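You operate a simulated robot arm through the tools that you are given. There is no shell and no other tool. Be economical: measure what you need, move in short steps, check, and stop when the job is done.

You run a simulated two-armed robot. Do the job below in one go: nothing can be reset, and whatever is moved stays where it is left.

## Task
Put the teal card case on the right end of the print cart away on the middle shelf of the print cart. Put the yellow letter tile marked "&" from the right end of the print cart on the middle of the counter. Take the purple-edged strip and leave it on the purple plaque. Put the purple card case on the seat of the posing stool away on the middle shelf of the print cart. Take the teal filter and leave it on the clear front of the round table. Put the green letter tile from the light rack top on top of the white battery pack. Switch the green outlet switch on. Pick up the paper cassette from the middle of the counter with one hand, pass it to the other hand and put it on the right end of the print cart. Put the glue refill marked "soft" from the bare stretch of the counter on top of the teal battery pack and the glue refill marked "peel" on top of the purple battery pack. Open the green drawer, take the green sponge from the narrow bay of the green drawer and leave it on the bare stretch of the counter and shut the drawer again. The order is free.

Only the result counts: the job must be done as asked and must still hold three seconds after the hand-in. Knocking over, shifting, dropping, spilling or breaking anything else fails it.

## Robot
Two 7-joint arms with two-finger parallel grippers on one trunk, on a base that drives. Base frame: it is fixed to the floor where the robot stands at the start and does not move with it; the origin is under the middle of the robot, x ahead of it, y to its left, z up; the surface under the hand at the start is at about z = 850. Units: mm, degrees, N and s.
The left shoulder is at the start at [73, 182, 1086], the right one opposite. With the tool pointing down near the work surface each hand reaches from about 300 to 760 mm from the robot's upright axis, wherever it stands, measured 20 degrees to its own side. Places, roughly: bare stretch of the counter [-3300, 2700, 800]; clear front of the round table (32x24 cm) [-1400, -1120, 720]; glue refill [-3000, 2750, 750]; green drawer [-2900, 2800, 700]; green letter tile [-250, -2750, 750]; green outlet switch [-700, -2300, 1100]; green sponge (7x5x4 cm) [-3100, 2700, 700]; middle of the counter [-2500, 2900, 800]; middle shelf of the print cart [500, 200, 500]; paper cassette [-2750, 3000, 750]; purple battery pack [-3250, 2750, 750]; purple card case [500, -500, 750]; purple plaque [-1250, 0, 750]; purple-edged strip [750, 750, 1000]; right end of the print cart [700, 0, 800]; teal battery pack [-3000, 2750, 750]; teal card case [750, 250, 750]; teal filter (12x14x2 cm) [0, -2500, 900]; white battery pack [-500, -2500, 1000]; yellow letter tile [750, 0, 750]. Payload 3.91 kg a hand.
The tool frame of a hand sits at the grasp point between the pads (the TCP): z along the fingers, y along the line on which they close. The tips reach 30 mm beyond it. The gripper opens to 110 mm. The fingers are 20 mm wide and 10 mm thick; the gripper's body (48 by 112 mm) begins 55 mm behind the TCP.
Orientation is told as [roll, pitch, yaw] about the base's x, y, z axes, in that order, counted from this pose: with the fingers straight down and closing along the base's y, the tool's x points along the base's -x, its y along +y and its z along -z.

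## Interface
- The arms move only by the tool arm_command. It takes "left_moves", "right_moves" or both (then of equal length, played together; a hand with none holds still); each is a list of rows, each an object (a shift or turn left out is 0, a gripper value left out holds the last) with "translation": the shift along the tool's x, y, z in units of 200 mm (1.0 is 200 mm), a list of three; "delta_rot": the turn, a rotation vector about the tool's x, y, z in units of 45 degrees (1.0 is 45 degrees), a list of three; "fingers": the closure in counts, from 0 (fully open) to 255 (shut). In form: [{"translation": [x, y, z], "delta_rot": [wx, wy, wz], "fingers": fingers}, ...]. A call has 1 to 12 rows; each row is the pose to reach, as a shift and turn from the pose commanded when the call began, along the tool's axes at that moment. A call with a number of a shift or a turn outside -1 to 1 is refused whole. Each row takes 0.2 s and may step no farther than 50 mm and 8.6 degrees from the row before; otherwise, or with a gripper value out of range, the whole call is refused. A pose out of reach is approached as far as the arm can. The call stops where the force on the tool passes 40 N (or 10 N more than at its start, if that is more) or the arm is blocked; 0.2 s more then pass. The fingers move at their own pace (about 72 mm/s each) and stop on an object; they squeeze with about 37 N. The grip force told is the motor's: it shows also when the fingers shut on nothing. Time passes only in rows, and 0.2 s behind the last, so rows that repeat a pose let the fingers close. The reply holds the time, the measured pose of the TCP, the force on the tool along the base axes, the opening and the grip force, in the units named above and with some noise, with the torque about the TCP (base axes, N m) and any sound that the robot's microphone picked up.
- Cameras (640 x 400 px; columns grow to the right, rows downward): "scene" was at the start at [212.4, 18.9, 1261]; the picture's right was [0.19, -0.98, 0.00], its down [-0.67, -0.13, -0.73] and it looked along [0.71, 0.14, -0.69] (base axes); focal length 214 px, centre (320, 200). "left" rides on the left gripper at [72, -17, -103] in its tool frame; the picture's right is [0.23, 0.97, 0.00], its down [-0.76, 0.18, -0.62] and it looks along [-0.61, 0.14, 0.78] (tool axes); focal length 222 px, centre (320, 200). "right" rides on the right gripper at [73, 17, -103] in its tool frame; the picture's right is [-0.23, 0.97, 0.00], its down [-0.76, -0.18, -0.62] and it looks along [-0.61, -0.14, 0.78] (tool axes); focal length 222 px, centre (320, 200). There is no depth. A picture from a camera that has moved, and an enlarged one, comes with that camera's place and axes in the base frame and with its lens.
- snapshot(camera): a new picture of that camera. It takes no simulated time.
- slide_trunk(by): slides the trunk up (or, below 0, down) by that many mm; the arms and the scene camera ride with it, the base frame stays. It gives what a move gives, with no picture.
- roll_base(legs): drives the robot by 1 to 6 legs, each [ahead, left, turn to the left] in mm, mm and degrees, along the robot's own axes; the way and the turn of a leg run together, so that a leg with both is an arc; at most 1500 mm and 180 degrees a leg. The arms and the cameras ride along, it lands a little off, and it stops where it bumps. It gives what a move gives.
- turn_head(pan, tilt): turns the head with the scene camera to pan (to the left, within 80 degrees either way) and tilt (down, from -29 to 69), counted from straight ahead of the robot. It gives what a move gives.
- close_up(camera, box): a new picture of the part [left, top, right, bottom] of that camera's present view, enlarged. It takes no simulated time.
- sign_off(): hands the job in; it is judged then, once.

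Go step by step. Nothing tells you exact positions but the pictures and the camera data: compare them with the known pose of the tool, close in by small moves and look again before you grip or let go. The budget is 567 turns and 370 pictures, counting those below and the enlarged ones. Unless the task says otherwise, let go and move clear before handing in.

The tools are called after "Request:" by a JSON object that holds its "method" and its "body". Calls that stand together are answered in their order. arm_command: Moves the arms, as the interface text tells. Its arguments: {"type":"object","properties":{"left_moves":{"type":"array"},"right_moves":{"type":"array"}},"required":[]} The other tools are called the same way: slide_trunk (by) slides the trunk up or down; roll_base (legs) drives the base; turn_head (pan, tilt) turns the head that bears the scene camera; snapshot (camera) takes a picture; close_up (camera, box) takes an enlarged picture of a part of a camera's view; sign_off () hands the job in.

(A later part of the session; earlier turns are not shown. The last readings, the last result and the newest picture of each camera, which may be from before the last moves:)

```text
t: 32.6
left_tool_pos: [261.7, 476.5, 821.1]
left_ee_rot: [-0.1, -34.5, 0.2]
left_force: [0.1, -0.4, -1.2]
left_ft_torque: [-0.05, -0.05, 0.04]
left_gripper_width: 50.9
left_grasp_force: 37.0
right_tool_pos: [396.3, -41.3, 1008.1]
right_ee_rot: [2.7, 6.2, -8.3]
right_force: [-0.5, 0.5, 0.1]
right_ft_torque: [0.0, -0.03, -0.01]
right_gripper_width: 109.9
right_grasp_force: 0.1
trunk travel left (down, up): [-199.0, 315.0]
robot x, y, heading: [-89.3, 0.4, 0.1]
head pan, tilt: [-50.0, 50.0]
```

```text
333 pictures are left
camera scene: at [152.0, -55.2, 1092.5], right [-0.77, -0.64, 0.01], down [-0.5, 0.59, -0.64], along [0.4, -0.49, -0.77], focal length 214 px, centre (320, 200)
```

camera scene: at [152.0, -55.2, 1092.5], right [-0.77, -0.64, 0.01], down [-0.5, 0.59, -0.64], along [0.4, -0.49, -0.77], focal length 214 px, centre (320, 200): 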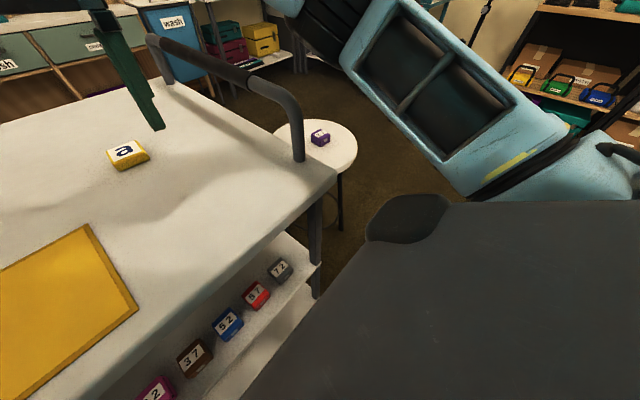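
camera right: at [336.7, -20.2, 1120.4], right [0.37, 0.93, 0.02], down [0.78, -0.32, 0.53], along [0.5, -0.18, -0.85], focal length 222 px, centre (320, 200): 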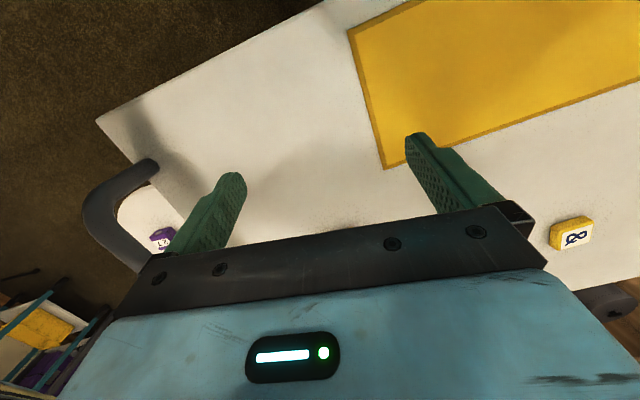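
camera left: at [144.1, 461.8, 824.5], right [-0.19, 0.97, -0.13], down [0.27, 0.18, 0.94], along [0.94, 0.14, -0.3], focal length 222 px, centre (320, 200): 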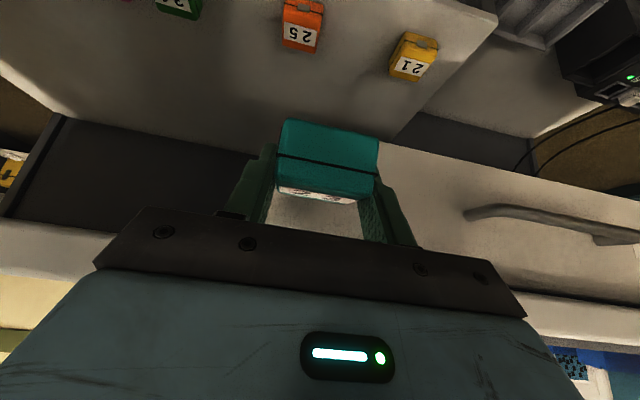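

Triangulating gives label tops at about z=502 (shelf ≈ 461), with case 21 at y≈608 and 25 at y≈435, so the slot for 23 is y≈521. I lower the left hand in front of the shelf.

Request:
{"method": "arm_command", "body": {"left_moves": [{"translation": [0.13, 0.05, -0.04], "delta_rot": [0, -0.06, 0]}, {"translation": [0.28, 0.1, 0.08], "delta_rot": [0, -0.12, 0]}, {"translation": [0.41, 0.15, 0.26], "delta_rot": [0, -0.18, 0]}, {"translation": [0.52, 0.2, 0.45], "delta_rot": [0, -0.23, 0]}, {"translation": [0.64, 0.22, 0.62], "delta_rot": [0, -0.23, 0]}, {"translation": [0.75, 0.22, 0.8], "delta_rot": [0, -0.23, 0]}]}}

Request:
{"method": "snapshot", "body": {"camera": "left"}}

Request:
{"method": "turn_head", "body": {"pan": 50, "tilt": 50}}

Request:
{"method": "snapshot", "body": {"camera": "scene"}}

```text
t: 34.0
left_tool_pos: [229.3, 522.3, 603.0]
left_ee_rot: [-0.1, -44.8, 0.1]
left_force: [0.5, -0.6, -0.5]
left_ft_torque: [0.03, -0.02, 0.01]
left_gripper_width: 51.0
left_grasp_force: 36.9
right_tool_pos: [396.7, -42.9, 1009.4]
right_ee_rot: [2.6, 6.2, -8.2]
right_force: [0.2, 0.0, 0.7]
right_ft_torque: [-0.03, 0.03, 0.0]
right_gripper_width: 110.1
right_grasp_force: 0.1
trunk travel left (down, up): [-199.0, 315.0]
robot x, y, heading: [-92.0, 0.9, 0.1]
head pan, tilt: [-50.0, 50.0]
```

```text
332 pictures are left
camera left: at [106.2, 506.2, 624.3], right [-0.16, 0.97, -0.16], down [0.1, 0.18, 0.98], along [0.98, 0.14, -0.13], focal length 222 px, centre (320, 200)
```

left: 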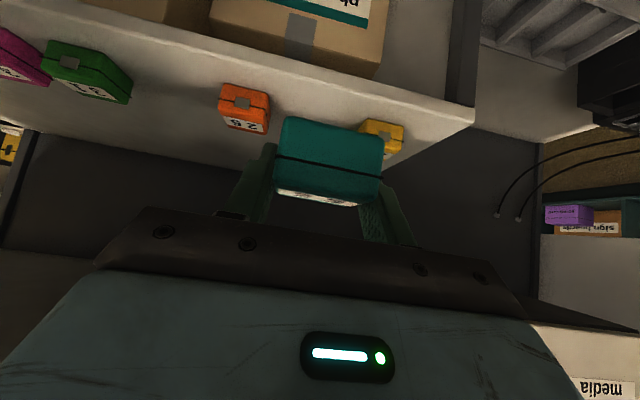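

```text
t: 35.8
left_tool_pos: [228.8, 521.0, 605.2]
left_ee_rot: [-0.2, -44.8, 0.2]
left_force: [-0.7, -0.1, -0.8]
left_ft_torque: [0.01, 0.02, -0.01]
left_gripper_width: 51.2
left_grasp_force: 37.4
right_tool_pos: [396.3, -41.3, 1008.7]
right_ee_rot: [2.6, 6.3, -8.3]
right_force: [0.3, -0.3, 0.0]
right_ft_torque: [0.01, -0.02, -0.01]
right_gripper_width: 109.9
right_grasp_force: 0.0
trunk travel left (down, up): [-199.0, 315.0]
robot x, y, heading: [-88.7, 2.1, 0.1]
head pan, tilt: [50.0, 50.0]
```

```text
331 pictures are left
camera scene: at [152.4, 62.7, 1092.3], right [0.77, -0.64, -0.01], down [-0.5, -0.59, -0.63], along [0.4, 0.49, -0.77], focal length 214 px, centre (320, 200)
```

scene: 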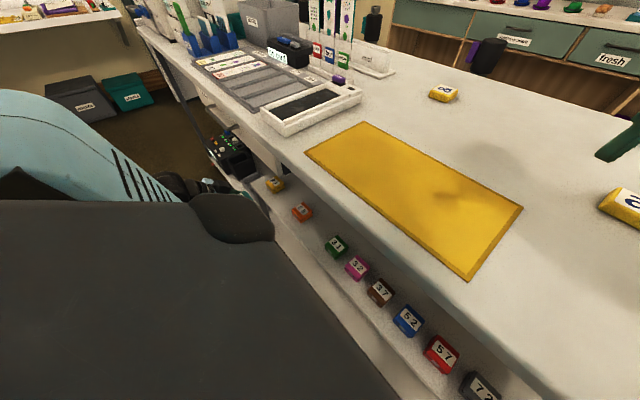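

Request:
{"method": "arm_command", "body": {"left_moves": [{"translation": [-0.06, 0, 0.19]}, {"translation": [-0.12, 0, 0.38]}, {"translation": [-0.18, 0, 0.56]}, {"translation": [-0.244, 0, 0.74]}]}}

Request:
{"method": "snapshot", "body": {"camera": "left"}}

```text
t: 36.8
left_tool_pos: [367.0, 520.8, 532.4]
left_ee_rot: [-0.2, -44.8, 0.2]
left_force: [-0.7, -0.9, -1.1]
left_ft_torque: [-0.03, 0.01, 0.0]
left_gripper_width: 50.8
left_grasp_force: 37.1
right_tool_pos: [396.8, -41.3, 1008.0]
right_ee_rot: [2.7, 6.3, -8.3]
right_force: [0.5, 0.1, -0.1]
right_ft_torque: [-0.01, -0.01, -0.02]
right_gripper_width: 109.8
right_grasp_force: 0.0
trunk travel left (down, up): [-199.0, 315.0]
robot x, y, heading: [-86.2, -0.7, 0.1]
head pan, tilt: [50.0, 50.0]
```

```text
330 pictures are left
camera left: at [244.8, 505.3, 553.7], right [-0.16, 0.97, -0.16], down [0.1, 0.18, 0.98], along [0.98, 0.14, -0.13], focal length 222 px, centre (320, 200)
```

left: 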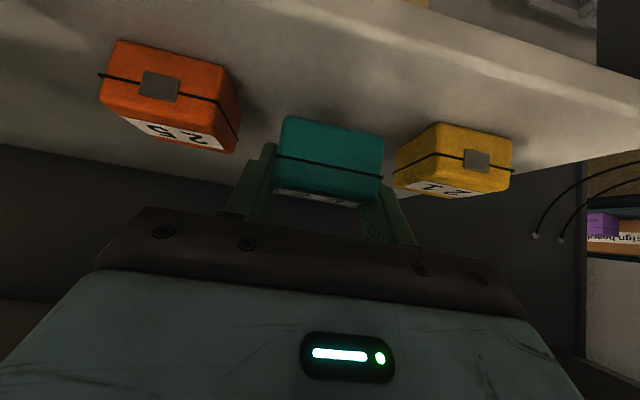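

Request:
{"method": "arm_command", "body": {"left_moves": [{"translation": [-0.053, 0, 0.053]}, {"translation": [0.01, 0, 0.117]}]}}

Request:
{"method": "close_up", "body": {"camera": "left", "box": [90, 20, 530, 240]}}

```text
t: 37.4
left_tool_pos: [382.8, 519.8, 514.1]
left_ee_rot: [-0.2, -44.8, 0.2]
left_force: [0.7, 0.5, -0.3]
left_ft_torque: [-0.02, 0.0, -0.01]
left_gripper_width: 51.0
left_grasp_force: 36.7
right_tool_pos: [395.9, -41.9, 1008.4]
right_ee_rot: [2.7, 6.3, -8.2]
right_force: [0.6, 0.1, -0.1]
right_ft_torque: [0.01, 0.0, -0.01]
right_gripper_width: 109.9
right_grasp_force: 0.0
trunk travel left (down, up): [-199.0, 315.0]
robot x, y, heading: [-90.5, 2.9, -0.1]
head pan, tilt: [50.0, 50.0]
```

```text
1.45 times, centred on (310, 130) of left
camera zoom: at [259.9, 504.9, 536.4], right [-0.16, 0.97, -0.16], down [0.1, 0.18, 0.98], along [0.98, 0.14, -0.13], focal length 323 px, centre (334, 302)
```

zoom: 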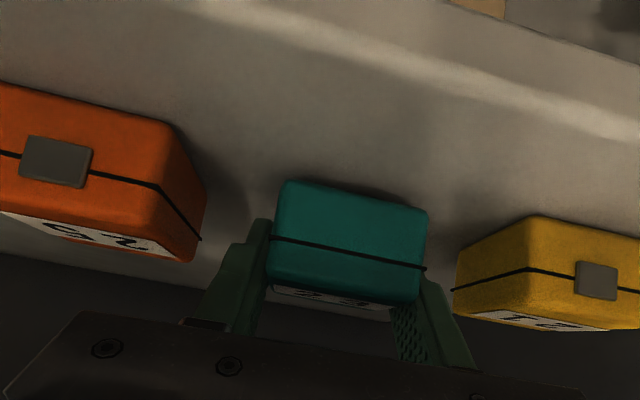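

Request:
{"method": "arm_command", "body": {"left_moves": [{"translation": [0.0106, 0, 0.0106]}, {"translation": [0.0141, 0, 0.0141]}, {"translation": [0.0141, 0, 0.0141]}]}}

Request:
{"method": "close_up", "body": {"camera": "left", "box": [90, 20, 530, 240]}}

```text
t: 38.2
left_tool_pos: [382.2, 520.5, 510.4]
left_ee_rot: [-0.2, -44.8, 0.3]
left_force: [-0.5, -0.6, -0.3]
left_ft_torque: [-0.01, 0.0, 0.0]
left_gripper_width: 51.2
left_grasp_force: 36.7
right_tool_pos: [396.8, -40.7, 1007.7]
right_ee_rot: [2.7, 6.3, -8.3]
right_force: [-0.3, 0.5, -0.5]
right_ft_torque: [-0.01, 0.0, 0.0]
right_gripper_width: 110.0
right_grasp_force: 0.0
trunk travel left (down, up): [-199.0, 315.0]
robot x, y, heading: [-89.9, 0.9, 0.0]
head pan, tilt: [50.0, 50.0]
```

```text
1.45 times, centred on (310, 130) of left
camera zoom: at [259.8, 505.2, 532.7], right [-0.16, 0.97, -0.16], down [0.1, 0.18, 0.98], along [0.98, 0.14, -0.13], focal length 323 px, centre (334, 302)
```

zoom: 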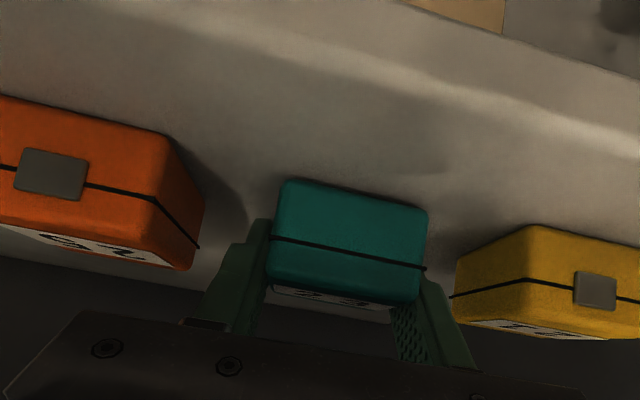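

Request:
{"method": "arm_command", "body": {"left_moves": [{"translation": [0.007, 0, 0.007]}, {"translation": [0.0124, 0, 0.0124]}, {"translation": [0.0124, 0, 0.0124]}]}}

Request:
{"method": "arm_command", "body": {"left_moves": [{"translation": [0.007, 0, 0.007]}, {"translation": [0.0106, 0, 0.0106]}, {"translation": [0.0106, 0, 0.0106]}]}}

Request:
{"method": "close_up", "body": {"camera": "left", "box": [90, 20, 530, 240]}}

```text
t: 39.0
left_tool_pos: [383.3, 520.5, 509.0]
left_ee_rot: [-0.1, -45.0, 0.0]
left_force: [0.2, -1.0, 11.9]
left_ft_torque: [0.04, -0.32, 0.01]
left_gripper_width: 50.9
left_grasp_force: 37.4
right_tool_pos: [397.3, -42.4, 1007.9]
right_ee_rot: [2.7, 6.3, -8.3]
right_force: [0.1, 0.4, 0.1]
right_ft_torque: [0.0, -0.01, 0.01]
right_gripper_width: 110.0
right_grasp_force: 0.0
trunk travel left (down, up): [-199.0, 315.0]
robot x, y, heading: [-91.0, 1.4, -0.0]
head pan, tilt: [50.0, 50.0]
```

```text
t: 39.8
left_tool_pos: [384.8, 520.4, 509.7]
left_ee_rot: [0.0, -45.3, 0.1]
left_force: [-3.5, -0.5, 36.4]
left_ft_torque: [0.04, -0.41, -0.07]
left_gripper_width: 51.2
left_grasp_force: 37.1
right_tool_pos: [396.2, -41.8, 1008.2]
right_ee_rot: [2.6, 6.3, -8.3]
right_force: [-0.8, 0.4, 0.6]
right_ft_torque: [0.0, 0.01, 0.0]
right_gripper_width: 110.0
right_grasp_force: 0.0
trunk travel left (down, up): [-199.0, 315.0]
robot x, y, heading: [-87.8, -2.8, 0.1]
head pan, tilt: [50.0, 50.0]
```

```text
1.45 times, centred on (310, 130) of left
camera zoom: at [261.9, 505.1, 528.7], right [-0.16, 0.97, -0.16], down [0.09, 0.18, 0.98], along [0.98, 0.14, -0.12], focal length 323 px, centre (334, 302)
```

zoom: 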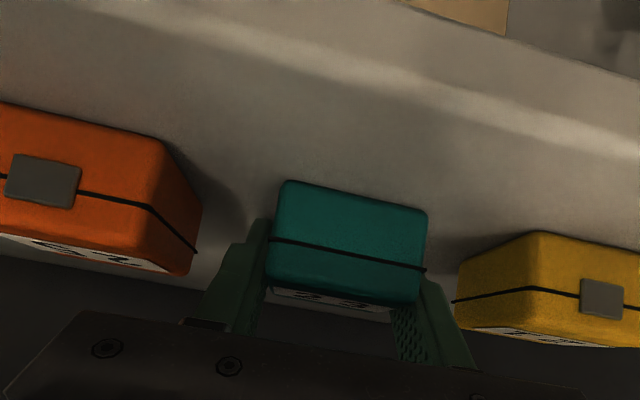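

Contact with the shelf. I ease up a touch, open partially (to stay clear of neighbours) and back out.

Request:
{"method": "arm_command", "body": {"left_moves": [{"translation": [-0.011, 0, -0.011]}, {"translation": [-0.011, 0, -0.011], "fingers": 90}, {"translation": [-0.011, 0, -0.011], "fingers": 90}, {"translation": [-0.011, 0, -0.011], "fingers": 90}]}}

Request:
{"method": "arm_command", "body": {"left_moves": [{"translation": [0, 0, -0.1]}, {"translation": [0, 0, -0.3]}, {"translation": [0.02, 0, -0.5]}, {"translation": [0.05, 0, -0.7]}]}}

Request:
{"method": "snapshot", "body": {"camera": "left"}}

```text
t: 40.8
left_tool_pos: [383.1, 518.2, 508.3]
left_ee_rot: [-0.7, -45.0, 0.1]
left_force: [-2.5, -19.5, 22.5]
left_ft_torque: [0.21, -0.27, -0.25]
left_gripper_width: 61.2
left_grasp_force: 0.0
right_tool_pos: [395.5, -42.4, 1007.5]
right_ee_rot: [2.7, 6.4, -8.3]
right_force: [-0.5, 0.1, 0.3]
right_ft_torque: [0.0, 0.0, -0.02]
right_gripper_width: 110.2
right_grasp_force: 0.1
trunk travel left (down, up): [-199.0, 315.0]
robot x, y, heading: [-89.9, -1.1, -0.1]
head pan, tilt: [50.0, 50.0]
```

```text
t: 41.8
left_tool_pos: [275.6, 520.1, 602.9]
left_ee_rot: [-0.3, -44.7, 0.2]
left_force: [-1.0, -0.4, -0.4]
left_ft_torque: [0.0, -0.01, -0.01]
left_gripper_width: 71.2
left_grasp_force: 0.1
right_tool_pos: [396.2, -42.3, 1007.9]
right_ee_rot: [2.6, 6.3, -8.4]
right_force: [0.2, 0.8, 0.1]
right_ft_torque: [0.01, 0.03, 0.0]
right_gripper_width: 110.0
right_grasp_force: 0.0
trunk travel left (down, up): [-199.0, 315.0]
robot x, y, heading: [-92.6, 0.0, 0.1]
head pan, tilt: [50.0, 50.0]
```

```text
326 pictures are left
camera left: at [153.0, 505.3, 623.0], right [-0.16, 0.97, -0.16], down [0.1, 0.18, 0.98], along [0.98, 0.14, -0.13], focal length 222 px, centre (320, 200)
```

left: 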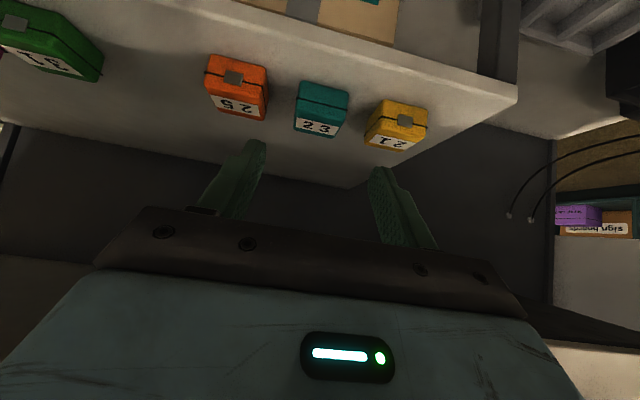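

The 23 case stands in its slot. Next is the purple 27 case on the stool near [541,-519,700]; I'll raise the right hand clear of the cart handle and sidestep right, with the left hand pulled back.

Request:
{"method": "arm_command", "body": {"left_moves": [{"translation": [0.16, -0.05, -0.16]}, {"translation": [0.16, -0.2, -0.16]}, {"translation": [0.16, -0.35, -0.16]}, {"translation": [0.16, -0.45, -0.16]}], "right_moves": [{"translation": [0.0, 0, -0.2]}, {"translation": [0, 0, -0.4]}, {"translation": [0, 0, -0.6]}, {"translation": [0, 0, -0.8]}]}}

Request:
{"method": "turn_head", "body": {"pan": -75, "tilt": 30}}

Request:
{"method": "snapshot", "body": {"camera": "scene"}}

```text
t: 42.8
left_tool_pos: [231.1, 429.7, 599.5]
left_ee_rot: [-0.3, -44.7, 0.2]
left_force: [-0.6, 0.2, 0.4]
left_ft_torque: [0.02, 0.02, -0.01]
left_gripper_width: 71.3
left_grasp_force: 0.0
right_tool_pos: [405.9, -48.1, 1112.9]
right_ee_rot: [2.8, 6.3, -8.3]
right_force: [0.3, 0.0, 0.0]
right_ft_torque: [0.01, 0.02, -0.03]
right_gripper_width: 109.9
right_grasp_force: 0.0
right hand out of reach, approached as far as the arm can: row 3, 4
trunk travel left (down, up): [-199.0, 315.0]
robot x, y, heading: [-92.6, -0.6, -0.1]
head pan, tilt: [50.0, 50.0]
```

```text
t: 44.8
left_tool_pos: [230.3, 430.9, 599.6]
left_ee_rot: [-0.2, -44.7, 0.2]
left_force: [-0.6, -0.2, 1.1]
left_ft_torque: [0.01, 0.0, 0.01]
left_gripper_width: 71.2
left_grasp_force: 0.0
right_tool_pos: [407.3, -51.1, 1113.5]
right_ee_rot: [3.2, 6.3, -8.5]
right_force: [15.6, -36.2, 19.3]
right_ft_torque: [5.31, 3.31, 1.92]
right_gripper_width: 110.2
right_grasp_force: 0.0
trunk travel left (down, up): [-199.0, 315.0]
robot x, y, heading: [-90.3, -1.4, 0.0]
head pan, tilt: [-75.0, 30.0]
```

```text
325 pictures are left
camera scene: at [171.5, 60.5, 1114.8], right [0.64, -0.77, -0.01], down [-0.44, -0.36, -0.82], along [0.62, 0.53, -0.57], focal length 214 px, centre (320, 200)
```

scene: 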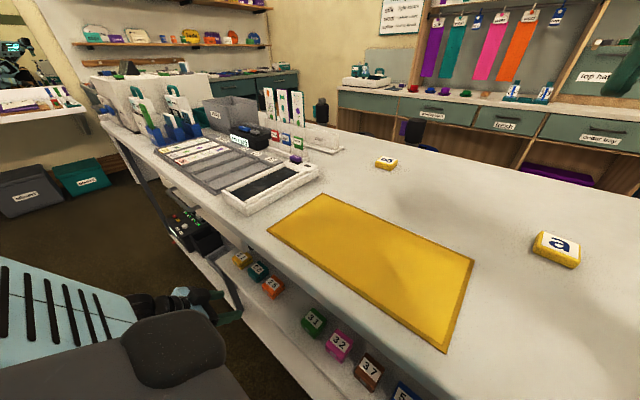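

The head bumped the right wrist; I turn it back and move the right hand out to the side.

Request:
{"method": "turn_head", "body": {"pan": 45, "tilt": 45}}

Request:
{"method": "arm_command", "body": {"right_moves": [{"translation": [-0.1, -0.15, 0]}, {"translation": [-0.15, -0.35, 0.0]}, {"translation": [-0.15, -0.58, 0.0]}, {"translation": [-0.15, -0.8, 0.0]}]}}

Request:
{"method": "turn_head", "body": {"pan": -60, "tilt": 40}}

Request:
{"method": "snapshot", "body": {"camera": "scene"}}

```text
t: 46.8
left_tool_pos: [231.2, 431.0, 599.4]
left_ee_rot: [-0.2, -44.7, 0.3]
left_force: [0.3, -0.4, -0.3]
left_ft_torque: [-0.02, 0.0, 0.03]
left_gripper_width: 71.2
left_grasp_force: 0.1
right_tool_pos: [405.0, -47.3, 1113.3]
right_ee_rot: [2.8, 6.2, -8.1]
right_force: [0.3, -0.2, 0.0]
right_ft_torque: [-0.03, 0.02, 0.01]
right_gripper_width: 110.1
right_grasp_force: 0.1
trunk travel left (down, up): [-199.0, 315.0]
robot x, y, heading: [-93.1, 2.1, -0.0]
head pan, tilt: [45.0, 45.0]
```

```text
t: 47.8
left_tool_pos: [232.2, 430.3, 599.3]
left_ee_rot: [-0.2, -44.8, 0.2]
left_force: [0.4, -0.4, 0.5]
left_ft_torque: [-0.02, 0.0, 0.02]
left_gripper_width: 70.9
left_grasp_force: 0.0
right_tool_pos: [411.6, -201.9, 1076.7]
right_ee_rot: [2.8, 6.2, -8.1]
right_force: [-0.1, 0.7, 0.3]
right_ft_torque: [0.01, 0.01, 0.04]
right_gripper_width: 110.1
right_grasp_force: 0.0
right hand out of reach, approached as far as the arm can: row 2, 3, 4
trunk travel left (down, up): [-199.0, 315.0]
robot x, y, heading: [-89.8, -0.7, -0.3]
head pan, tilt: [45.0, 45.0]
```

```text
t: 49.6
left_tool_pos: [231.0, 430.2, 600.9]
left_ee_rot: [-0.2, -44.6, 0.2]
left_force: [0.1, -0.9, 0.3]
left_ft_torque: [-0.02, 0.0, 0.0]
left_gripper_width: 71.2
left_grasp_force: 0.0
right_tool_pos: [411.4, -201.6, 1077.4]
right_ee_rot: [2.9, 6.3, -8.3]
right_force: [-0.9, 0.9, 0.4]
right_ft_torque: [-0.02, 0.0, 0.03]
right_gripper_width: 110.1
right_grasp_force: 0.0
trunk travel left (down, up): [-199.0, 315.0]
robot x, y, heading: [-88.5, 0.9, 0.1]
head pan, tilt: [-60.0, 40.0]
```

```text
324 pictures are left
camera scene: at [146.4, -70.1, 1106.3], right [-0.87, -0.5, 0.01], down [-0.33, 0.56, -0.76], along [0.37, -0.66, -0.65], focal length 214 px, centre (320, 200)
```

scene: 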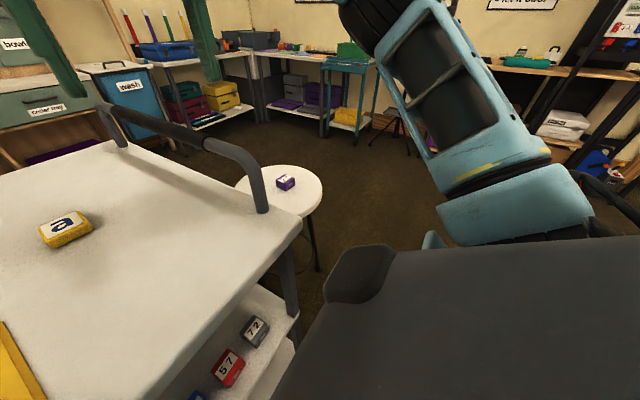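

Purple case top is around [575,-575,636]. I sidestep right by about 1 m.

Request:
{"method": "roll_base", "body": {"legs": [[0, -1000, 0]]}}

Request:
{"method": "turn_head", "body": {"pan": 20, "tilt": 40}}

Request:
{"method": "snapshot", "body": {"camera": "scene"}}

Request:
{"method": "snapshot", "body": {"camera": "left"}}

```text
t: 58.8
left_tool_pos: [220.1, -574.3, 604.3]
left_ee_rot: [-0.2, -45.7, -0.4]
left_force: [-0.6, 0.3, -0.1]
left_ft_torque: [0.02, 0.02, -0.01]
left_gripper_width: 70.9
left_grasp_force: 0.0
right_tool_pos: [384.5, -1207.8, 1085.7]
right_ee_rot: [3.0, 5.2, -9.0]
right_force: [0.8, 0.2, 0.6]
right_ft_torque: [-0.01, -0.01, 0.03]
right_gripper_width: 110.0
right_grasp_force: 0.1
trunk travel left (down, up): [-199.0, 315.0]
robot x, y, heading: [-94.2, -1000.9, -0.6]
head pan, tilt: [-60.0, 40.0]
```

```text
t: 60.3
left_tool_pos: [219.9, -573.0, 605.9]
left_ee_rot: [-0.2, -45.7, -0.4]
left_force: [0.1, 0.3, -0.6]
left_ft_torque: [0.03, 0.0, 0.02]
left_gripper_width: 71.3
left_grasp_force: 0.0
right_tool_pos: [384.9, -1209.1, 1085.7]
right_ee_rot: [2.9, 5.3, -9.0]
right_force: [-0.2, -0.2, 0.1]
right_ft_torque: [-0.01, 0.01, -0.03]
right_gripper_width: 110.0
right_grasp_force: 0.0
trunk travel left (down, up): [-199.0, 315.0]
robot x, y, heading: [-97.6, -1000.4, -0.6]
head pan, tilt: [20.0, 40.0]
```

```text
323 pictures are left
camera scene: at [159.3, -971.6, 1110.1], right [0.33, -0.94, 0.0], down [-0.61, -0.21, -0.77], along [0.72, 0.25, -0.64], focal length 214 px, centre (320, 200)
```

scene: 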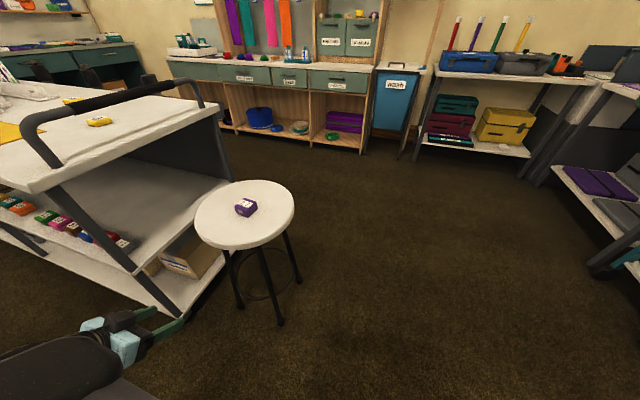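

```text
322 pictures are left
camera left: at [96.8, -588.2, 624.9], right [-0.15, 0.98, -0.16], down [0.09, 0.18, 0.98], along [0.99, 0.13, -0.11], focal length 222 px, centre (320, 200)
```

left: 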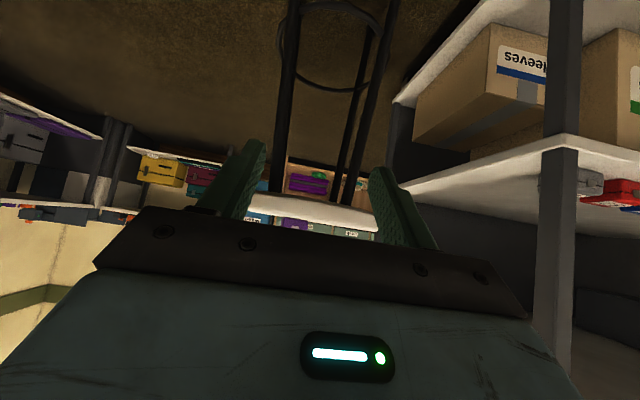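

Two views agree: label top at about [576,-568,638]. I raise the left hand and look.

Request:
{"method": "arm_command", "body": {"left_moves": [{"translation": [-0.15, 0, -0.15], "fingers": 0}, {"translation": [-0.3, 0, -0.3]}, {"translation": [-0.5, 0.0, -0.3]}, {"translation": [-0.62, 0.0, -0.16]}, {"translation": [-0.62, 0.0, 0.08]}]}}

Request:
{"method": "snapshot", "body": {"camera": "left"}}

Request:
{"method": "close_up", "body": {"camera": "scene", "box": [160, 150, 320, 250]}}

```text
t: 61.5
left_tool_pos: [318.4, -576.4, 681.3]
left_ee_rot: [-0.2, -45.6, -0.5]
left_force: [-0.4, -0.2, 0.7]
left_ft_torque: [-0.03, 0.01, 0.01]
left_gripper_width: 109.9
left_grasp_force: 0.1
left hand out of reach, approached as far as the arm can: row 1, 2, 3, 4
right_tool_pos: [386.3, -1208.6, 1084.9]
right_ee_rot: [2.9, 5.3, -9.0]
right_force: [-0.6, 0.3, 1.0]
right_ft_torque: [0.02, 0.01, -0.04]
right_gripper_width: 110.0
right_grasp_force: 0.0
trunk travel left (down, up): [-199.0, 315.0]
robot x, y, heading: [-95.0, -998.1, -0.6]
head pan, tilt: [20.0, 40.0]
```

```text
321 pictures are left
camera left: at [195.1, -589.9, 702.4], right [-0.15, 0.98, -0.16], down [0.09, 0.18, 0.98], along [0.98, 0.13, -0.11], focal length 222 px, centre (320, 200)
```

left: 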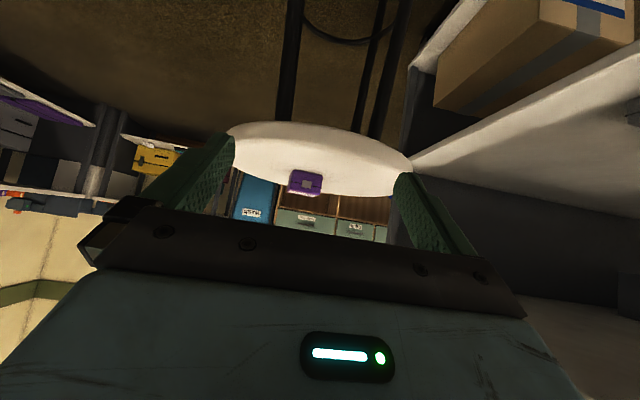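

```text
4.00 times, centred on (240, 200) of scene
camera zoom: at [159.8, -971.3, 1109.9], right [0.33, -0.94, 0.0], down [-0.61, -0.21, -0.77], along [0.72, 0.25, -0.64], focal length 858 px, centre (640, 200)
```

zoom: 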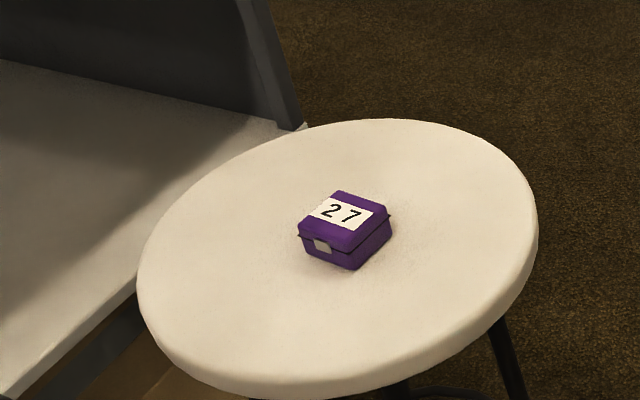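

Request:
{"method": "arm_command", "body": {"left_moves": [{"translation": [-0.15, 0.02, 0.13]}, {"translation": [-0.3, 0.02, 0.27]}, {"translation": [-0.45, 0.025, 0.4]}]}}

Request:
{"method": "close_up", "body": {"camera": "left", "box": [160, 60, 480, 260]}}

```text
t: 62.3
left_tool_pos: [438.9, -571.2, 693.1]
left_ee_rot: [-0.2, -45.7, -0.4]
left_force: [0.3, -0.2, 0.4]
left_ft_torque: [-0.02, 0.02, 0.02]
left_gripper_width: 110.0
left_grasp_force: 0.0
right_tool_pos: [386.5, -1208.0, 1085.5]
right_ee_rot: [3.0, 5.3, -8.9]
right_force: [1.0, -0.1, 1.0]
right_ft_torque: [-0.02, 0.0, -0.04]
right_gripper_width: 110.1
right_grasp_force: 0.0
trunk travel left (down, up): [-199.0, 315.0]
robot x, y, heading: [-97.8, -1000.3, -0.8]
head pan, tilt: [20.0, 40.0]
```

```text
2.00 times, centred on (320, 160) of left
camera zoom: at [315.5, -585.0, 712.2], right [-0.15, 0.97, -0.16], down [0.09, 0.18, 0.98], along [0.98, 0.13, -0.11], focal length 444 px, centre (320, 280)
```

zoom: 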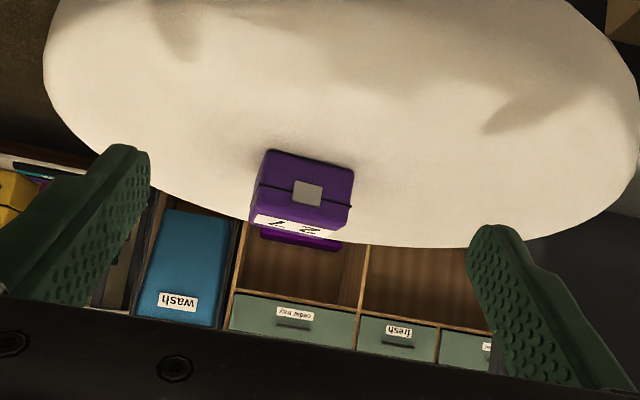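

Request:
{"method": "arm_command", "body": {"left_moves": [{"translation": [-0.2, 0.01, 0.1]}, {"translation": [-0.34, 0.01, 0.25]}, {"translation": [-0.34, 0.01, 0.45]}, {"translation": [-0.34, 0.01, 0.64]}]}}

Request:
{"method": "snapshot", "body": {"camera": "left"}}

```text
t: 63.3
left_tool_pos: [580.1, -571.9, 650.9]
left_ee_rot: [-0.1, -45.7, -0.6]
left_force: [-0.5, -1.4, -0.2]
left_ft_torque: [-0.02, 0.01, 0.02]
left_gripper_width: 109.9
left_grasp_force: 0.0
right_tool_pos: [386.8, -1209.0, 1084.7]
right_ee_rot: [3.0, 5.2, -9.0]
right_force: [-0.3, -0.1, -0.2]
right_ft_torque: [0.03, 0.03, -0.01]
right_gripper_width: 109.8
right_grasp_force: 0.1
trunk travel left (down, up): [-199.0, 315.0]
robot x, y, heading: [-97.2, -999.7, -0.9]
head pan, tilt: [20.0, 40.0]
```

```text
318 pictures are left
camera left: at [454.4, -585.4, 669.5], right [-0.15, 0.98, -0.17], down [0.09, 0.18, 0.98], along [0.99, 0.13, -0.11], focal length 222 px, centre (320, 200)
```

left: 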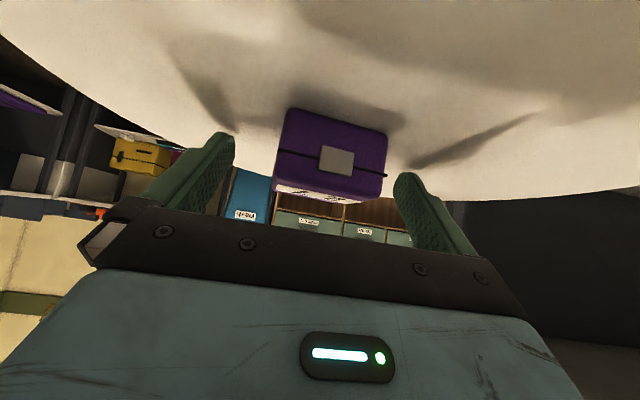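

Request:
{"method": "arm_command", "body": {"left_moves": [{"translation": [0, 0, 0], "fingers": 255}, {"translation": [0, 0, 0], "fingers": 255}, {"translation": [0, 0, 0], "fingers": 255}, {"translation": [0, 0, 0], "fingers": 255}, {"translation": [-0.15, 0, -0.15], "fingers": 255}, {"translation": [-0.3, 0, -0.3], "fingers": 255}, {"translation": [-0.3, 0, -0.5], "fingers": 255}, {"translation": [-0.3, 0, -0.7], "fingers": 255}, {"translation": [-0.25, 0, -0.9], "fingers": 255}]}}

Request:
{"method": "snapshot", "body": {"camera": "left"}}

```text
t: 65.3
left_tool_pos: [482.4, -570.0, 813.4]
left_ee_rot: [-0.1, -45.7, -0.6]
left_force: [0.7, -0.6, -0.3]
left_ft_torque: [0.02, 0.02, 0.01]
left_gripper_width: 51.0
left_grasp_force: 36.6
right_tool_pos: [383.8, -1209.0, 1086.3]
right_ee_rot: [3.1, 5.2, -9.0]
right_force: [0.0, 0.3, 0.6]
right_ft_torque: [-0.01, -0.01, 0.0]
right_gripper_width: 110.2
right_grasp_force: 0.0
trunk travel left (down, up): [-199.0, 315.0]
robot x, y, heading: [-99.4, -998.9, -0.8]
head pan, tilt: [20.0, 40.0]
```

```text
317 pictures are left
camera left: at [358.6, -584.1, 832.5], right [-0.15, 0.98, -0.16], down [0.09, 0.18, 0.98], along [0.99, 0.13, -0.11], focal length 222 px, centre (320, 200)
```

left: 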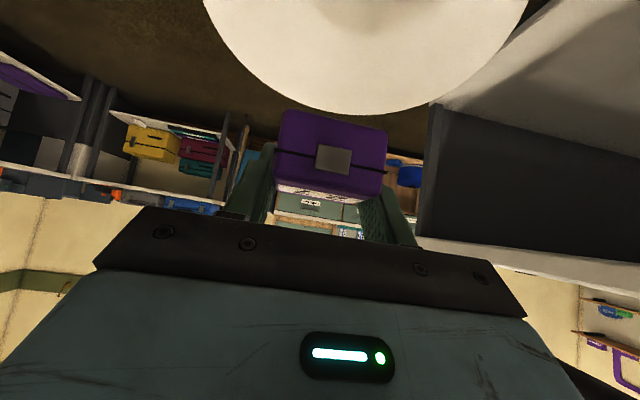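

Request:
{"method": "arm_command", "body": {"left_moves": [{"translation": [0.15, 0, -0.15]}, {"translation": [0.3, 0, -0.3]}, {"translation": [0.45, 0, -0.45]}, {"translation": [0.6, 0, -0.6]}, {"translation": [0.75, 0, -0.7]}, {"translation": [0.9, 0, -0.6]}, {"translation": [1.0, 0, -0.45]}]}}

Request:
{"method": "arm_command", "body": {"left_moves": [{"translation": [0.17, 0, 0.1]}, {"translation": [0.34, 0, 0.15]}, {"translation": [0.42, 0, 0.3]}]}}

```text
t: 66.9
left_tool_pos: [288.8, -555.1, 727.5]
left_ee_rot: [-0.2, -45.7, -0.5]
left_force: [-0.1, 0.5, -0.3]
left_ft_torque: [-0.01, 0.02, -0.02]
left_gripper_width: 51.0
left_grasp_force: 37.4
left hand out of reach, approached as far as the arm can: row 4, 5, 6, 7
right_tool_pos: [385.9, -1208.6, 1084.8]
right_ee_rot: [2.9, 5.3, -9.0]
right_force: [1.5, 0.1, -0.1]
right_ft_torque: [-0.01, 0.02, 0.0]
right_gripper_width: 110.0
right_grasp_force: 0.1
trunk travel left (down, up): [-199.0, 315.0]
robot x, y, heading: [-94.2, -1004.6, -0.8]
head pan, tilt: [20.0, 40.0]
```

```text
t: 67.7
left_tool_pos: [273.2, -555.9, 624.3]
left_ee_rot: [0.0, -45.6, -0.7]
left_force: [-0.2, -0.4, -1.6]
left_ft_torque: [0.0, -0.02, 0.02]
left_gripper_width: 51.1
left_grasp_force: 36.9
right_tool_pos: [385.2, -1208.3, 1085.3]
right_ee_rot: [2.9, 5.3, -9.0]
right_force: [-0.1, 0.0, -0.5]
right_ft_torque: [0.02, 0.04, 0.0]
right_gripper_width: 109.8
right_grasp_force: 0.0
trunk travel left (down, up): [-199.0, 315.0]
robot x, y, heading: [-97.3, -999.4, -0.5]
head pan, tilt: [20.0, 40.0]
```

Request:
{"method": "arm_command", "body": {"left_moves": [{"translation": [0.12, 0, -0.04]}, {"translation": [0.24, 0, -0.08]}]}}

Request:
{"method": "roll_base", "body": {"legs": [[0, 900, 0.6]]}}

Request:
{"method": "snapshot", "body": {"camera": "left"}}

```text
t: 68.3
left_tool_pos: [226.2, -555.5, 601.7]
left_ee_rot: [0.0, -45.7, -0.6]
left_force: [-0.6, 0.2, -0.4]
left_ft_torque: [-0.01, 0.04, -0.02]
left_gripper_width: 51.3
left_grasp_force: 37.4
right_tool_pos: [384.6, -1209.2, 1084.9]
right_ee_rot: [3.0, 5.2, -9.0]
right_force: [-0.2, -0.1, -0.1]
right_ft_torque: [-0.02, -0.04, -0.01]
right_gripper_width: 109.8
right_grasp_force: 0.0
trunk travel left (down, up): [-199.0, 315.0]
robot x, y, heading: [-97.3, -1001.0, -0.9]
head pan, tilt: [20.0, 40.0]
```

```text
t: 73.3
left_tool_pos: [222.3, -6.8, 604.5]
left_ee_rot: [0.3, -45.7, 0.6]
left_force: [0.9, 0.6, -0.4]
left_ft_torque: [-0.03, 0.0, 0.03]
left_gripper_width: 51.0
left_grasp_force: 36.8
right_tool_pos: [393.0, -656.4, 1086.0]
right_ee_rot: [3.1, 5.3, -7.3]
right_force: [-0.5, 0.6, 0.3]
right_ft_torque: [-0.02, 0.0, 0.01]
right_gripper_width: 110.0
right_grasp_force: 0.0
trunk travel left (down, up): [-199.0, 315.0]
robot x, y, heading: [-92.7, -454.4, 0.5]
head pan, tilt: [20.0, 40.0]
stopped in leg 1: the robot was blocked; the commanded pose is now the measured one
```

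```text
316 pictures are left
camera left: at [98.3, -24.1, 622.6], right [-0.17, 0.97, -0.16], down [0.08, 0.18, 0.98], along [0.98, 0.15, -0.11], focal length 222 px, centre (320, 200)
```

left: 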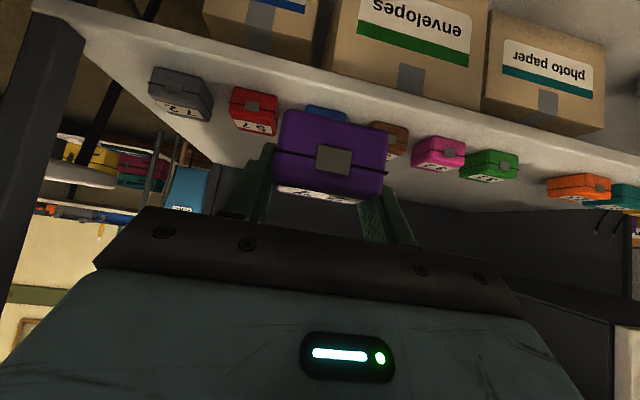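

Blocked on the thing behind me again; I move forward 45 mm (the hand is clear inside the shelf opening) and continue left.

Request:
{"method": "roll_base", "body": {"legs": [[45, 0, -0.5], [0, 350, 0]]}}

Request:
{"method": "snapshot", "body": {"camera": "left"}}

```text
t: 77.5
left_tool_pos: [271.9, 342.3, 601.0]
left_ee_rot: [-0.2, -45.6, 0.1]
left_force: [1.1, 0.2, -0.8]
left_ft_torque: [0.02, -0.01, -0.01]
left_gripper_width: 51.2
left_grasp_force: 37.1
right_tool_pos: [437.6, -309.0, 1084.9]
right_ee_rot: [2.9, 5.1, -8.1]
right_force: [0.4, -0.9, -0.2]
right_ft_torque: [0.0, 0.02, -0.05]
right_gripper_width: 109.9
right_grasp_force: 0.1
trunk travel left (down, up): [-199.0, 315.0]
robot x, y, heading: [-50.2, -107.4, -0.0]
head pan, tilt: [20.0, 40.0]
```

```text
315 pictures are left
camera left: at [149.3, 326.1, 620.8], right [-0.16, 0.97, -0.16], down [0.09, 0.18, 0.98], along [0.98, 0.14, -0.11], focal length 222 px, centre (320, 200)
```

left: 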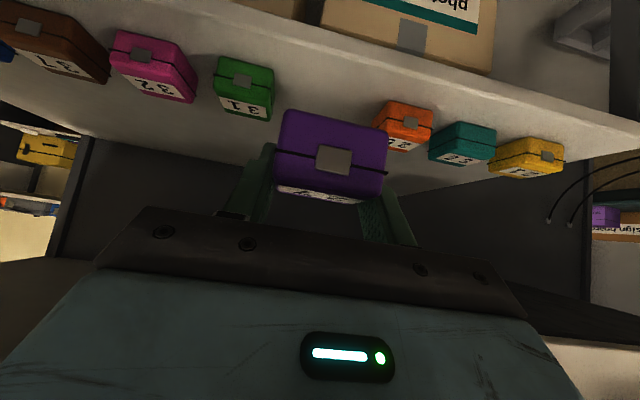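

Request:
{"method": "arm_command", "body": {"left_moves": [{"translation": [-0.05, 0.037, 0.2]}, {"translation": [-0.09, 0.037, 0.42]}, {"translation": [-0.142, 0.037, 0.652]}]}}

Request:
{"method": "snapshot", "body": {"camera": "left"}}

```text
t: 78.3
left_tool_pos: [359.0, 376.9, 595.8]
left_ee_rot: [-0.2, -45.6, 0.1]
left_force: [-0.2, 0.1, -1.5]
left_ft_torque: [0.0, 0.0, 0.03]
left_gripper_width: 51.1
left_grasp_force: 37.0
left hand out of reach, approached as far as the arm can: row 1, 2, 3
right_tool_pos: [437.6, -307.8, 1085.3]
right_ee_rot: [2.9, 5.2, -8.0]
right_force: [-0.7, 0.1, 0.2]
right_ft_torque: [-0.01, -0.01, 0.0]
right_gripper_width: 110.0
right_grasp_force: 0.1
trunk travel left (down, up): [-199.0, 315.0]
robot x, y, heading: [-45.5, -104.9, -0.2]
head pan, tilt: [20.0, 40.0]
```

```text
314 pictures are left
camera left: at [236.3, 362.7, 614.1], right [-0.16, 0.97, -0.16], down [0.09, 0.18, 0.98], along [0.98, 0.14, -0.11], focal length 222 px, centre (320, 200)
```

left: 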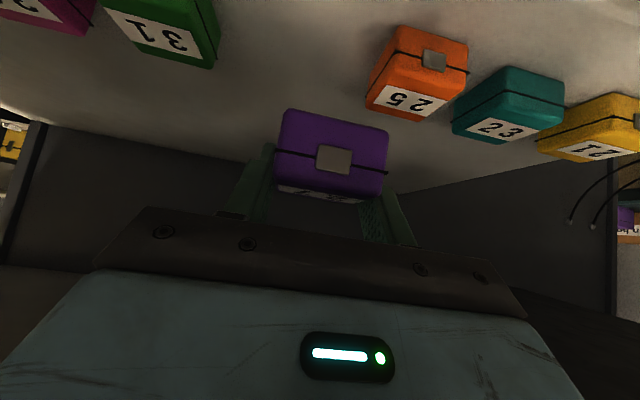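

The arm is too folded for that pose; I retract, shift the base right and slightly back to give it more distance.

Request:
{"method": "arm_command", "body": {"left_moves": [{"translation": [0.1, -0.05, -0.1]}, {"translation": [0.2, -0.1, -0.2]}, {"translation": [0.29, -0.13, -0.31]}]}}

Request:
{"method": "roll_base", "body": {"legs": [[-20, -80, 0]]}}

Request:
{"method": "arm_command", "body": {"left_moves": [{"translation": [0, 0.2, 0]}, {"translation": [0, 0.4, 0]}]}}

```text
t: 79.1
left_tool_pos: [273.3, 351.4, 595.9]
left_ee_rot: [0.1, -45.7, 0.1]
left_force: [-0.1, 0.3, -0.6]
left_ft_torque: [0.02, 0.02, -0.03]
left_gripper_width: 50.9
left_grasp_force: 36.6
right_tool_pos: [436.8, -308.3, 1086.0]
right_ee_rot: [2.9, 5.2, -8.1]
right_force: [-0.1, -0.2, -0.7]
right_ft_torque: [0.0, -0.06, -0.01]
right_gripper_width: 109.8
right_grasp_force: 0.0
trunk travel left (down, up): [-199.0, 315.0]
robot x, y, heading: [-47.4, -105.9, -0.2]
head pan, tilt: [20.0, 40.0]
```

```text
t: 80.4
left_tool_pos: [255.1, 271.0, 595.4]
left_ee_rot: [0.0, -45.6, 0.1]
left_force: [0.4, 0.7, 0.5]
left_ft_torque: [0.01, 0.03, 0.0]
left_gripper_width: 50.9
left_grasp_force: 37.3
right_tool_pos: [417.0, -387.1, 1085.6]
right_ee_rot: [2.9, 5.2, -8.0]
right_force: [0.7, -0.7, 0.6]
right_ft_torque: [-0.03, -0.01, -0.02]
right_gripper_width: 110.1
right_grasp_force: 0.2
trunk travel left (down, up): [-199.0, 315.0]
robot x, y, heading: [-67.5, -187.5, 0.1]
head pan, tilt: [20.0, 40.0]
```

```text
t: 81.0
left_tool_pos: [254.0, 351.5, 595.2]
left_ee_rot: [-0.1, -45.7, 0.0]
left_force: [0.3, 0.1, -0.6]
left_ft_torque: [0.02, -0.02, 0.03]
left_gripper_width: 50.6
left_grasp_force: 37.0
right_tool_pos: [418.1, -385.8, 1085.9]
right_ee_rot: [2.9, 5.2, -8.0]
right_force: [0.1, 0.5, 0.0]
right_ft_torque: [-0.01, -0.01, -0.01]
right_gripper_width: 109.8
right_grasp_force: 0.1
trunk travel left (down, up): [-199.0, 315.0]
robot x, y, heading: [-65.9, -188.2, -0.2]
head pan, tilt: [20.0, 40.0]
```

Request:
{"method": "arm_command", "body": {"left_moves": [{"translation": [-0.06, -0.01, 0.2]}, {"translation": [-0.14, -0.01, 0.42]}, {"translation": [-0.226, -0.01, 0.65]}]}}

Request:
{"method": "snapshot", "body": {"camera": "left"}}

```text
t: 81.8
left_tool_pos: [364.0, 360.5, 571.8]
left_ee_rot: [-0.1, -45.3, 0.1]
left_force: [0.1, -0.1, 0.3]
left_ft_torque: [-0.04, -0.02, 0.02]
left_gripper_width: 51.1
left_grasp_force: 36.8
left hand out of reach, approached as far as the arm can: row 2, 3
right_tool_pos: [418.9, -387.3, 1085.1]
right_ee_rot: [2.9, 5.2, -8.0]
right_force: [0.6, -1.4, -0.8]
right_ft_torque: [-0.01, -0.01, -0.04]
right_gripper_width: 109.7
right_grasp_force: 0.1
trunk travel left (down, up): [-199.0, 315.0]
robot x, y, heading: [-70.1, -189.8, -0.2]
head pan, tilt: [20.0, 40.0]
```

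```text
313 pictures are left
camera left: at [239.8, 345.3, 591.7], right [-0.16, 0.97, -0.16], down [0.09, 0.18, 0.98], along [0.98, 0.14, -0.12], focal length 222 px, centre (320, 200)
```

left: 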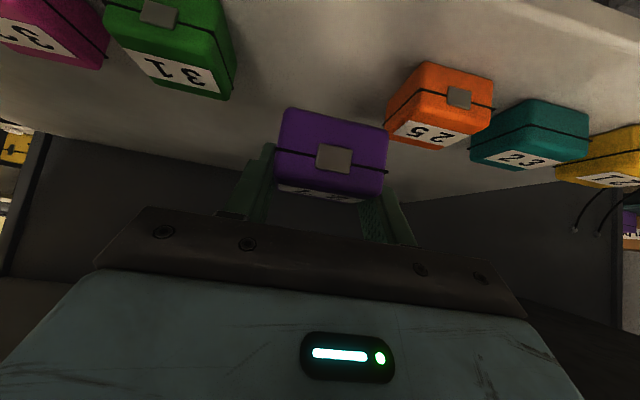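

I use the trunk for the remaining descent, with a small base shift for y.

Request:
{"method": "roll_base", "body": {"legs": [[0, -11, 0]]}}

Request:
{"method": "slide_trunk", "body": {"by": -30}}

Request:
{"method": "snapshot", "body": {"camera": "left"}}

```text
t: 82.6
left_tool_pos: [362.7, 349.9, 572.0]
left_ee_rot: [-0.1, -45.3, 0.1]
left_force: [0.5, 0.0, -0.5]
left_ft_torque: [0.05, 0.0, 0.03]
left_gripper_width: 51.2
left_grasp_force: 37.7
right_tool_pos: [418.0, -398.5, 1085.7]
right_ee_rot: [2.8, 5.2, -8.0]
right_force: [0.0, 0.2, 0.2]
right_ft_torque: [0.04, -0.02, -0.01]
right_gripper_width: 110.1
right_grasp_force: 0.1
trunk travel left (down, up): [-199.0, 315.0]
robot x, y, heading: [-67.6, -197.2, -0.0]
head pan, tilt: [20.0, 40.0]
```

```text
t: 83.4
left_tool_pos: [361.4, 349.5, 541.7]
left_ee_rot: [-0.2, -45.5, 0.1]
left_force: [-0.6, 0.8, -0.2]
left_ft_torque: [0.01, -0.02, 0.0]
left_gripper_width: 51.1
left_grasp_force: 36.6
right_tool_pos: [427.4, -397.6, 1045.7]
right_ee_rot: [2.8, 6.3, -7.9]
right_force: [-0.8, -0.7, -0.1]
right_ft_torque: [0.03, 0.01, 0.05]
right_gripper_width: 110.0
right_grasp_force: 0.0
trunk travel left (down, up): [-169.0, 345.0]
robot x, y, heading: [-66.7, -195.7, -0.6]
head pan, tilt: [20.0, 40.0]
```

```text
312 pictures are left
camera left: at [239.2, 334.1, 562.1], right [-0.16, 0.97, -0.16], down [0.09, 0.18, 0.98], along [0.98, 0.14, -0.12], focal length 222 px, centre (320, 200)
```

left: 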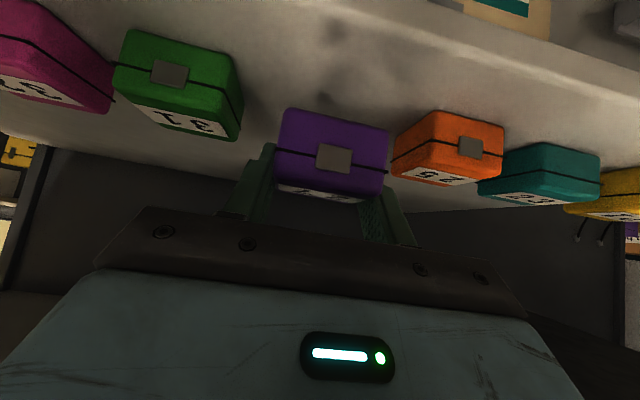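

Request:
{"method": "arm_command", "body": {"left_moves": [{"translation": [-0.04, 0, 0.08]}, {"translation": [0.023, 0, 0.165]}]}}

Request:
{"method": "close_up", "body": {"camera": "left", "box": [90, 20, 530, 240]}}

```text
t: 84.0
left_tool_pos: [378.6, 355.9, 537.6]
left_ee_rot: [-0.2, -45.2, 0.2]
left_force: [0.6, -0.1, -0.6]
left_ft_torque: [0.02, -0.01, 0.0]
left_gripper_width: 50.9
left_grasp_force: 36.9
left hand out of reach, approached as far as the arm can: row 1, 2
right_tool_pos: [427.3, -397.6, 1044.2]
right_ee_rot: [2.9, 6.5, -8.0]
right_force: [0.3, 0.0, -0.7]
right_ft_torque: [0.0, 0.0, 0.02]
right_gripper_width: 109.8
right_grasp_force: 0.0
trunk travel left (down, up): [-169.0, 345.0]
robot x, y, heading: [-64.5, -196.5, -0.0]
head pan, tilt: [20.0, 40.0]
```

```text
1.45 times, centred on (310, 130) of left
camera zoom: at [254.8, 340.9, 558.4], right [-0.16, 0.97, -0.16], down [0.09, 0.18, 0.98], along [0.98, 0.14, -0.12], focal length 323 px, centre (334, 302)
```

zoom: 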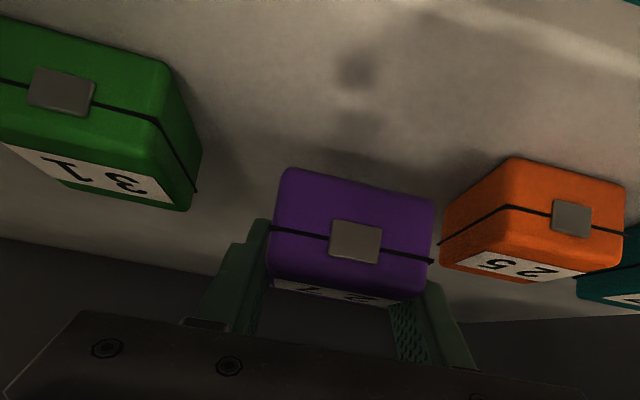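

Request:
{"method": "roll_base", "body": {"legs": [[0, -7, 0]]}}

Request:
{"method": "slide_trunk", "body": {"by": -18}}

Request:
{"method": "close_up", "body": {"camera": "left", "box": [90, 20, 530, 240]}}

```text
t: 84.7
left_tool_pos: [378.0, 348.7, 539.0]
left_ee_rot: [-0.2, -45.2, 0.1]
left_force: [0.0, 0.1, -1.4]
left_ft_torque: [0.04, -0.02, 0.01]
left_gripper_width: 50.9
left_grasp_force: 37.2
right_tool_pos: [426.7, -403.4, 1044.9]
right_ee_rot: [2.9, 6.4, -8.0]
right_force: [-0.5, -0.6, 0.3]
right_ft_torque: [0.03, -0.01, -0.02]
right_gripper_width: 109.7
right_grasp_force: 0.1
trunk travel left (down, up): [-169.0, 345.0]
robot x, y, heading: [-63.7, -204.3, -0.1]
head pan, tilt: [20.0, 40.0]
```

```text
t: 85.4
left_tool_pos: [378.2, 349.6, 519.7]
left_ee_rot: [-0.3, -45.3, 0.0]
left_force: [-0.2, -0.7, -0.2]
left_ft_torque: [-0.02, 0.0, 0.02]
left_gripper_width: 51.1
left_grasp_force: 37.1
right_tool_pos: [431.4, -404.6, 1020.2]
right_ee_rot: [3.1, 6.9, -8.1]
right_force: [0.4, -1.0, -0.3]
right_ft_torque: [-0.02, 0.03, 0.0]
right_gripper_width: 110.1
right_grasp_force: 0.1
trunk travel left (down, up): [-151.0, 363.0]
robot x, y, heading: [-64.4, -208.0, 0.1]
head pan, tilt: [20.0, 40.0]
```

```text
1.45 times, centred on (310, 130) of left
camera zoom: at [254.6, 333.9, 540.7], right [-0.16, 0.97, -0.16], down [0.09, 0.18, 0.98], along [0.98, 0.14, -0.12], focal length 323 px, centre (334, 302)
```

zoom: 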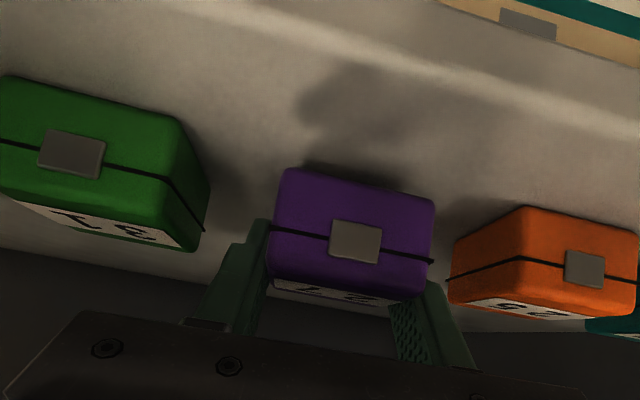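

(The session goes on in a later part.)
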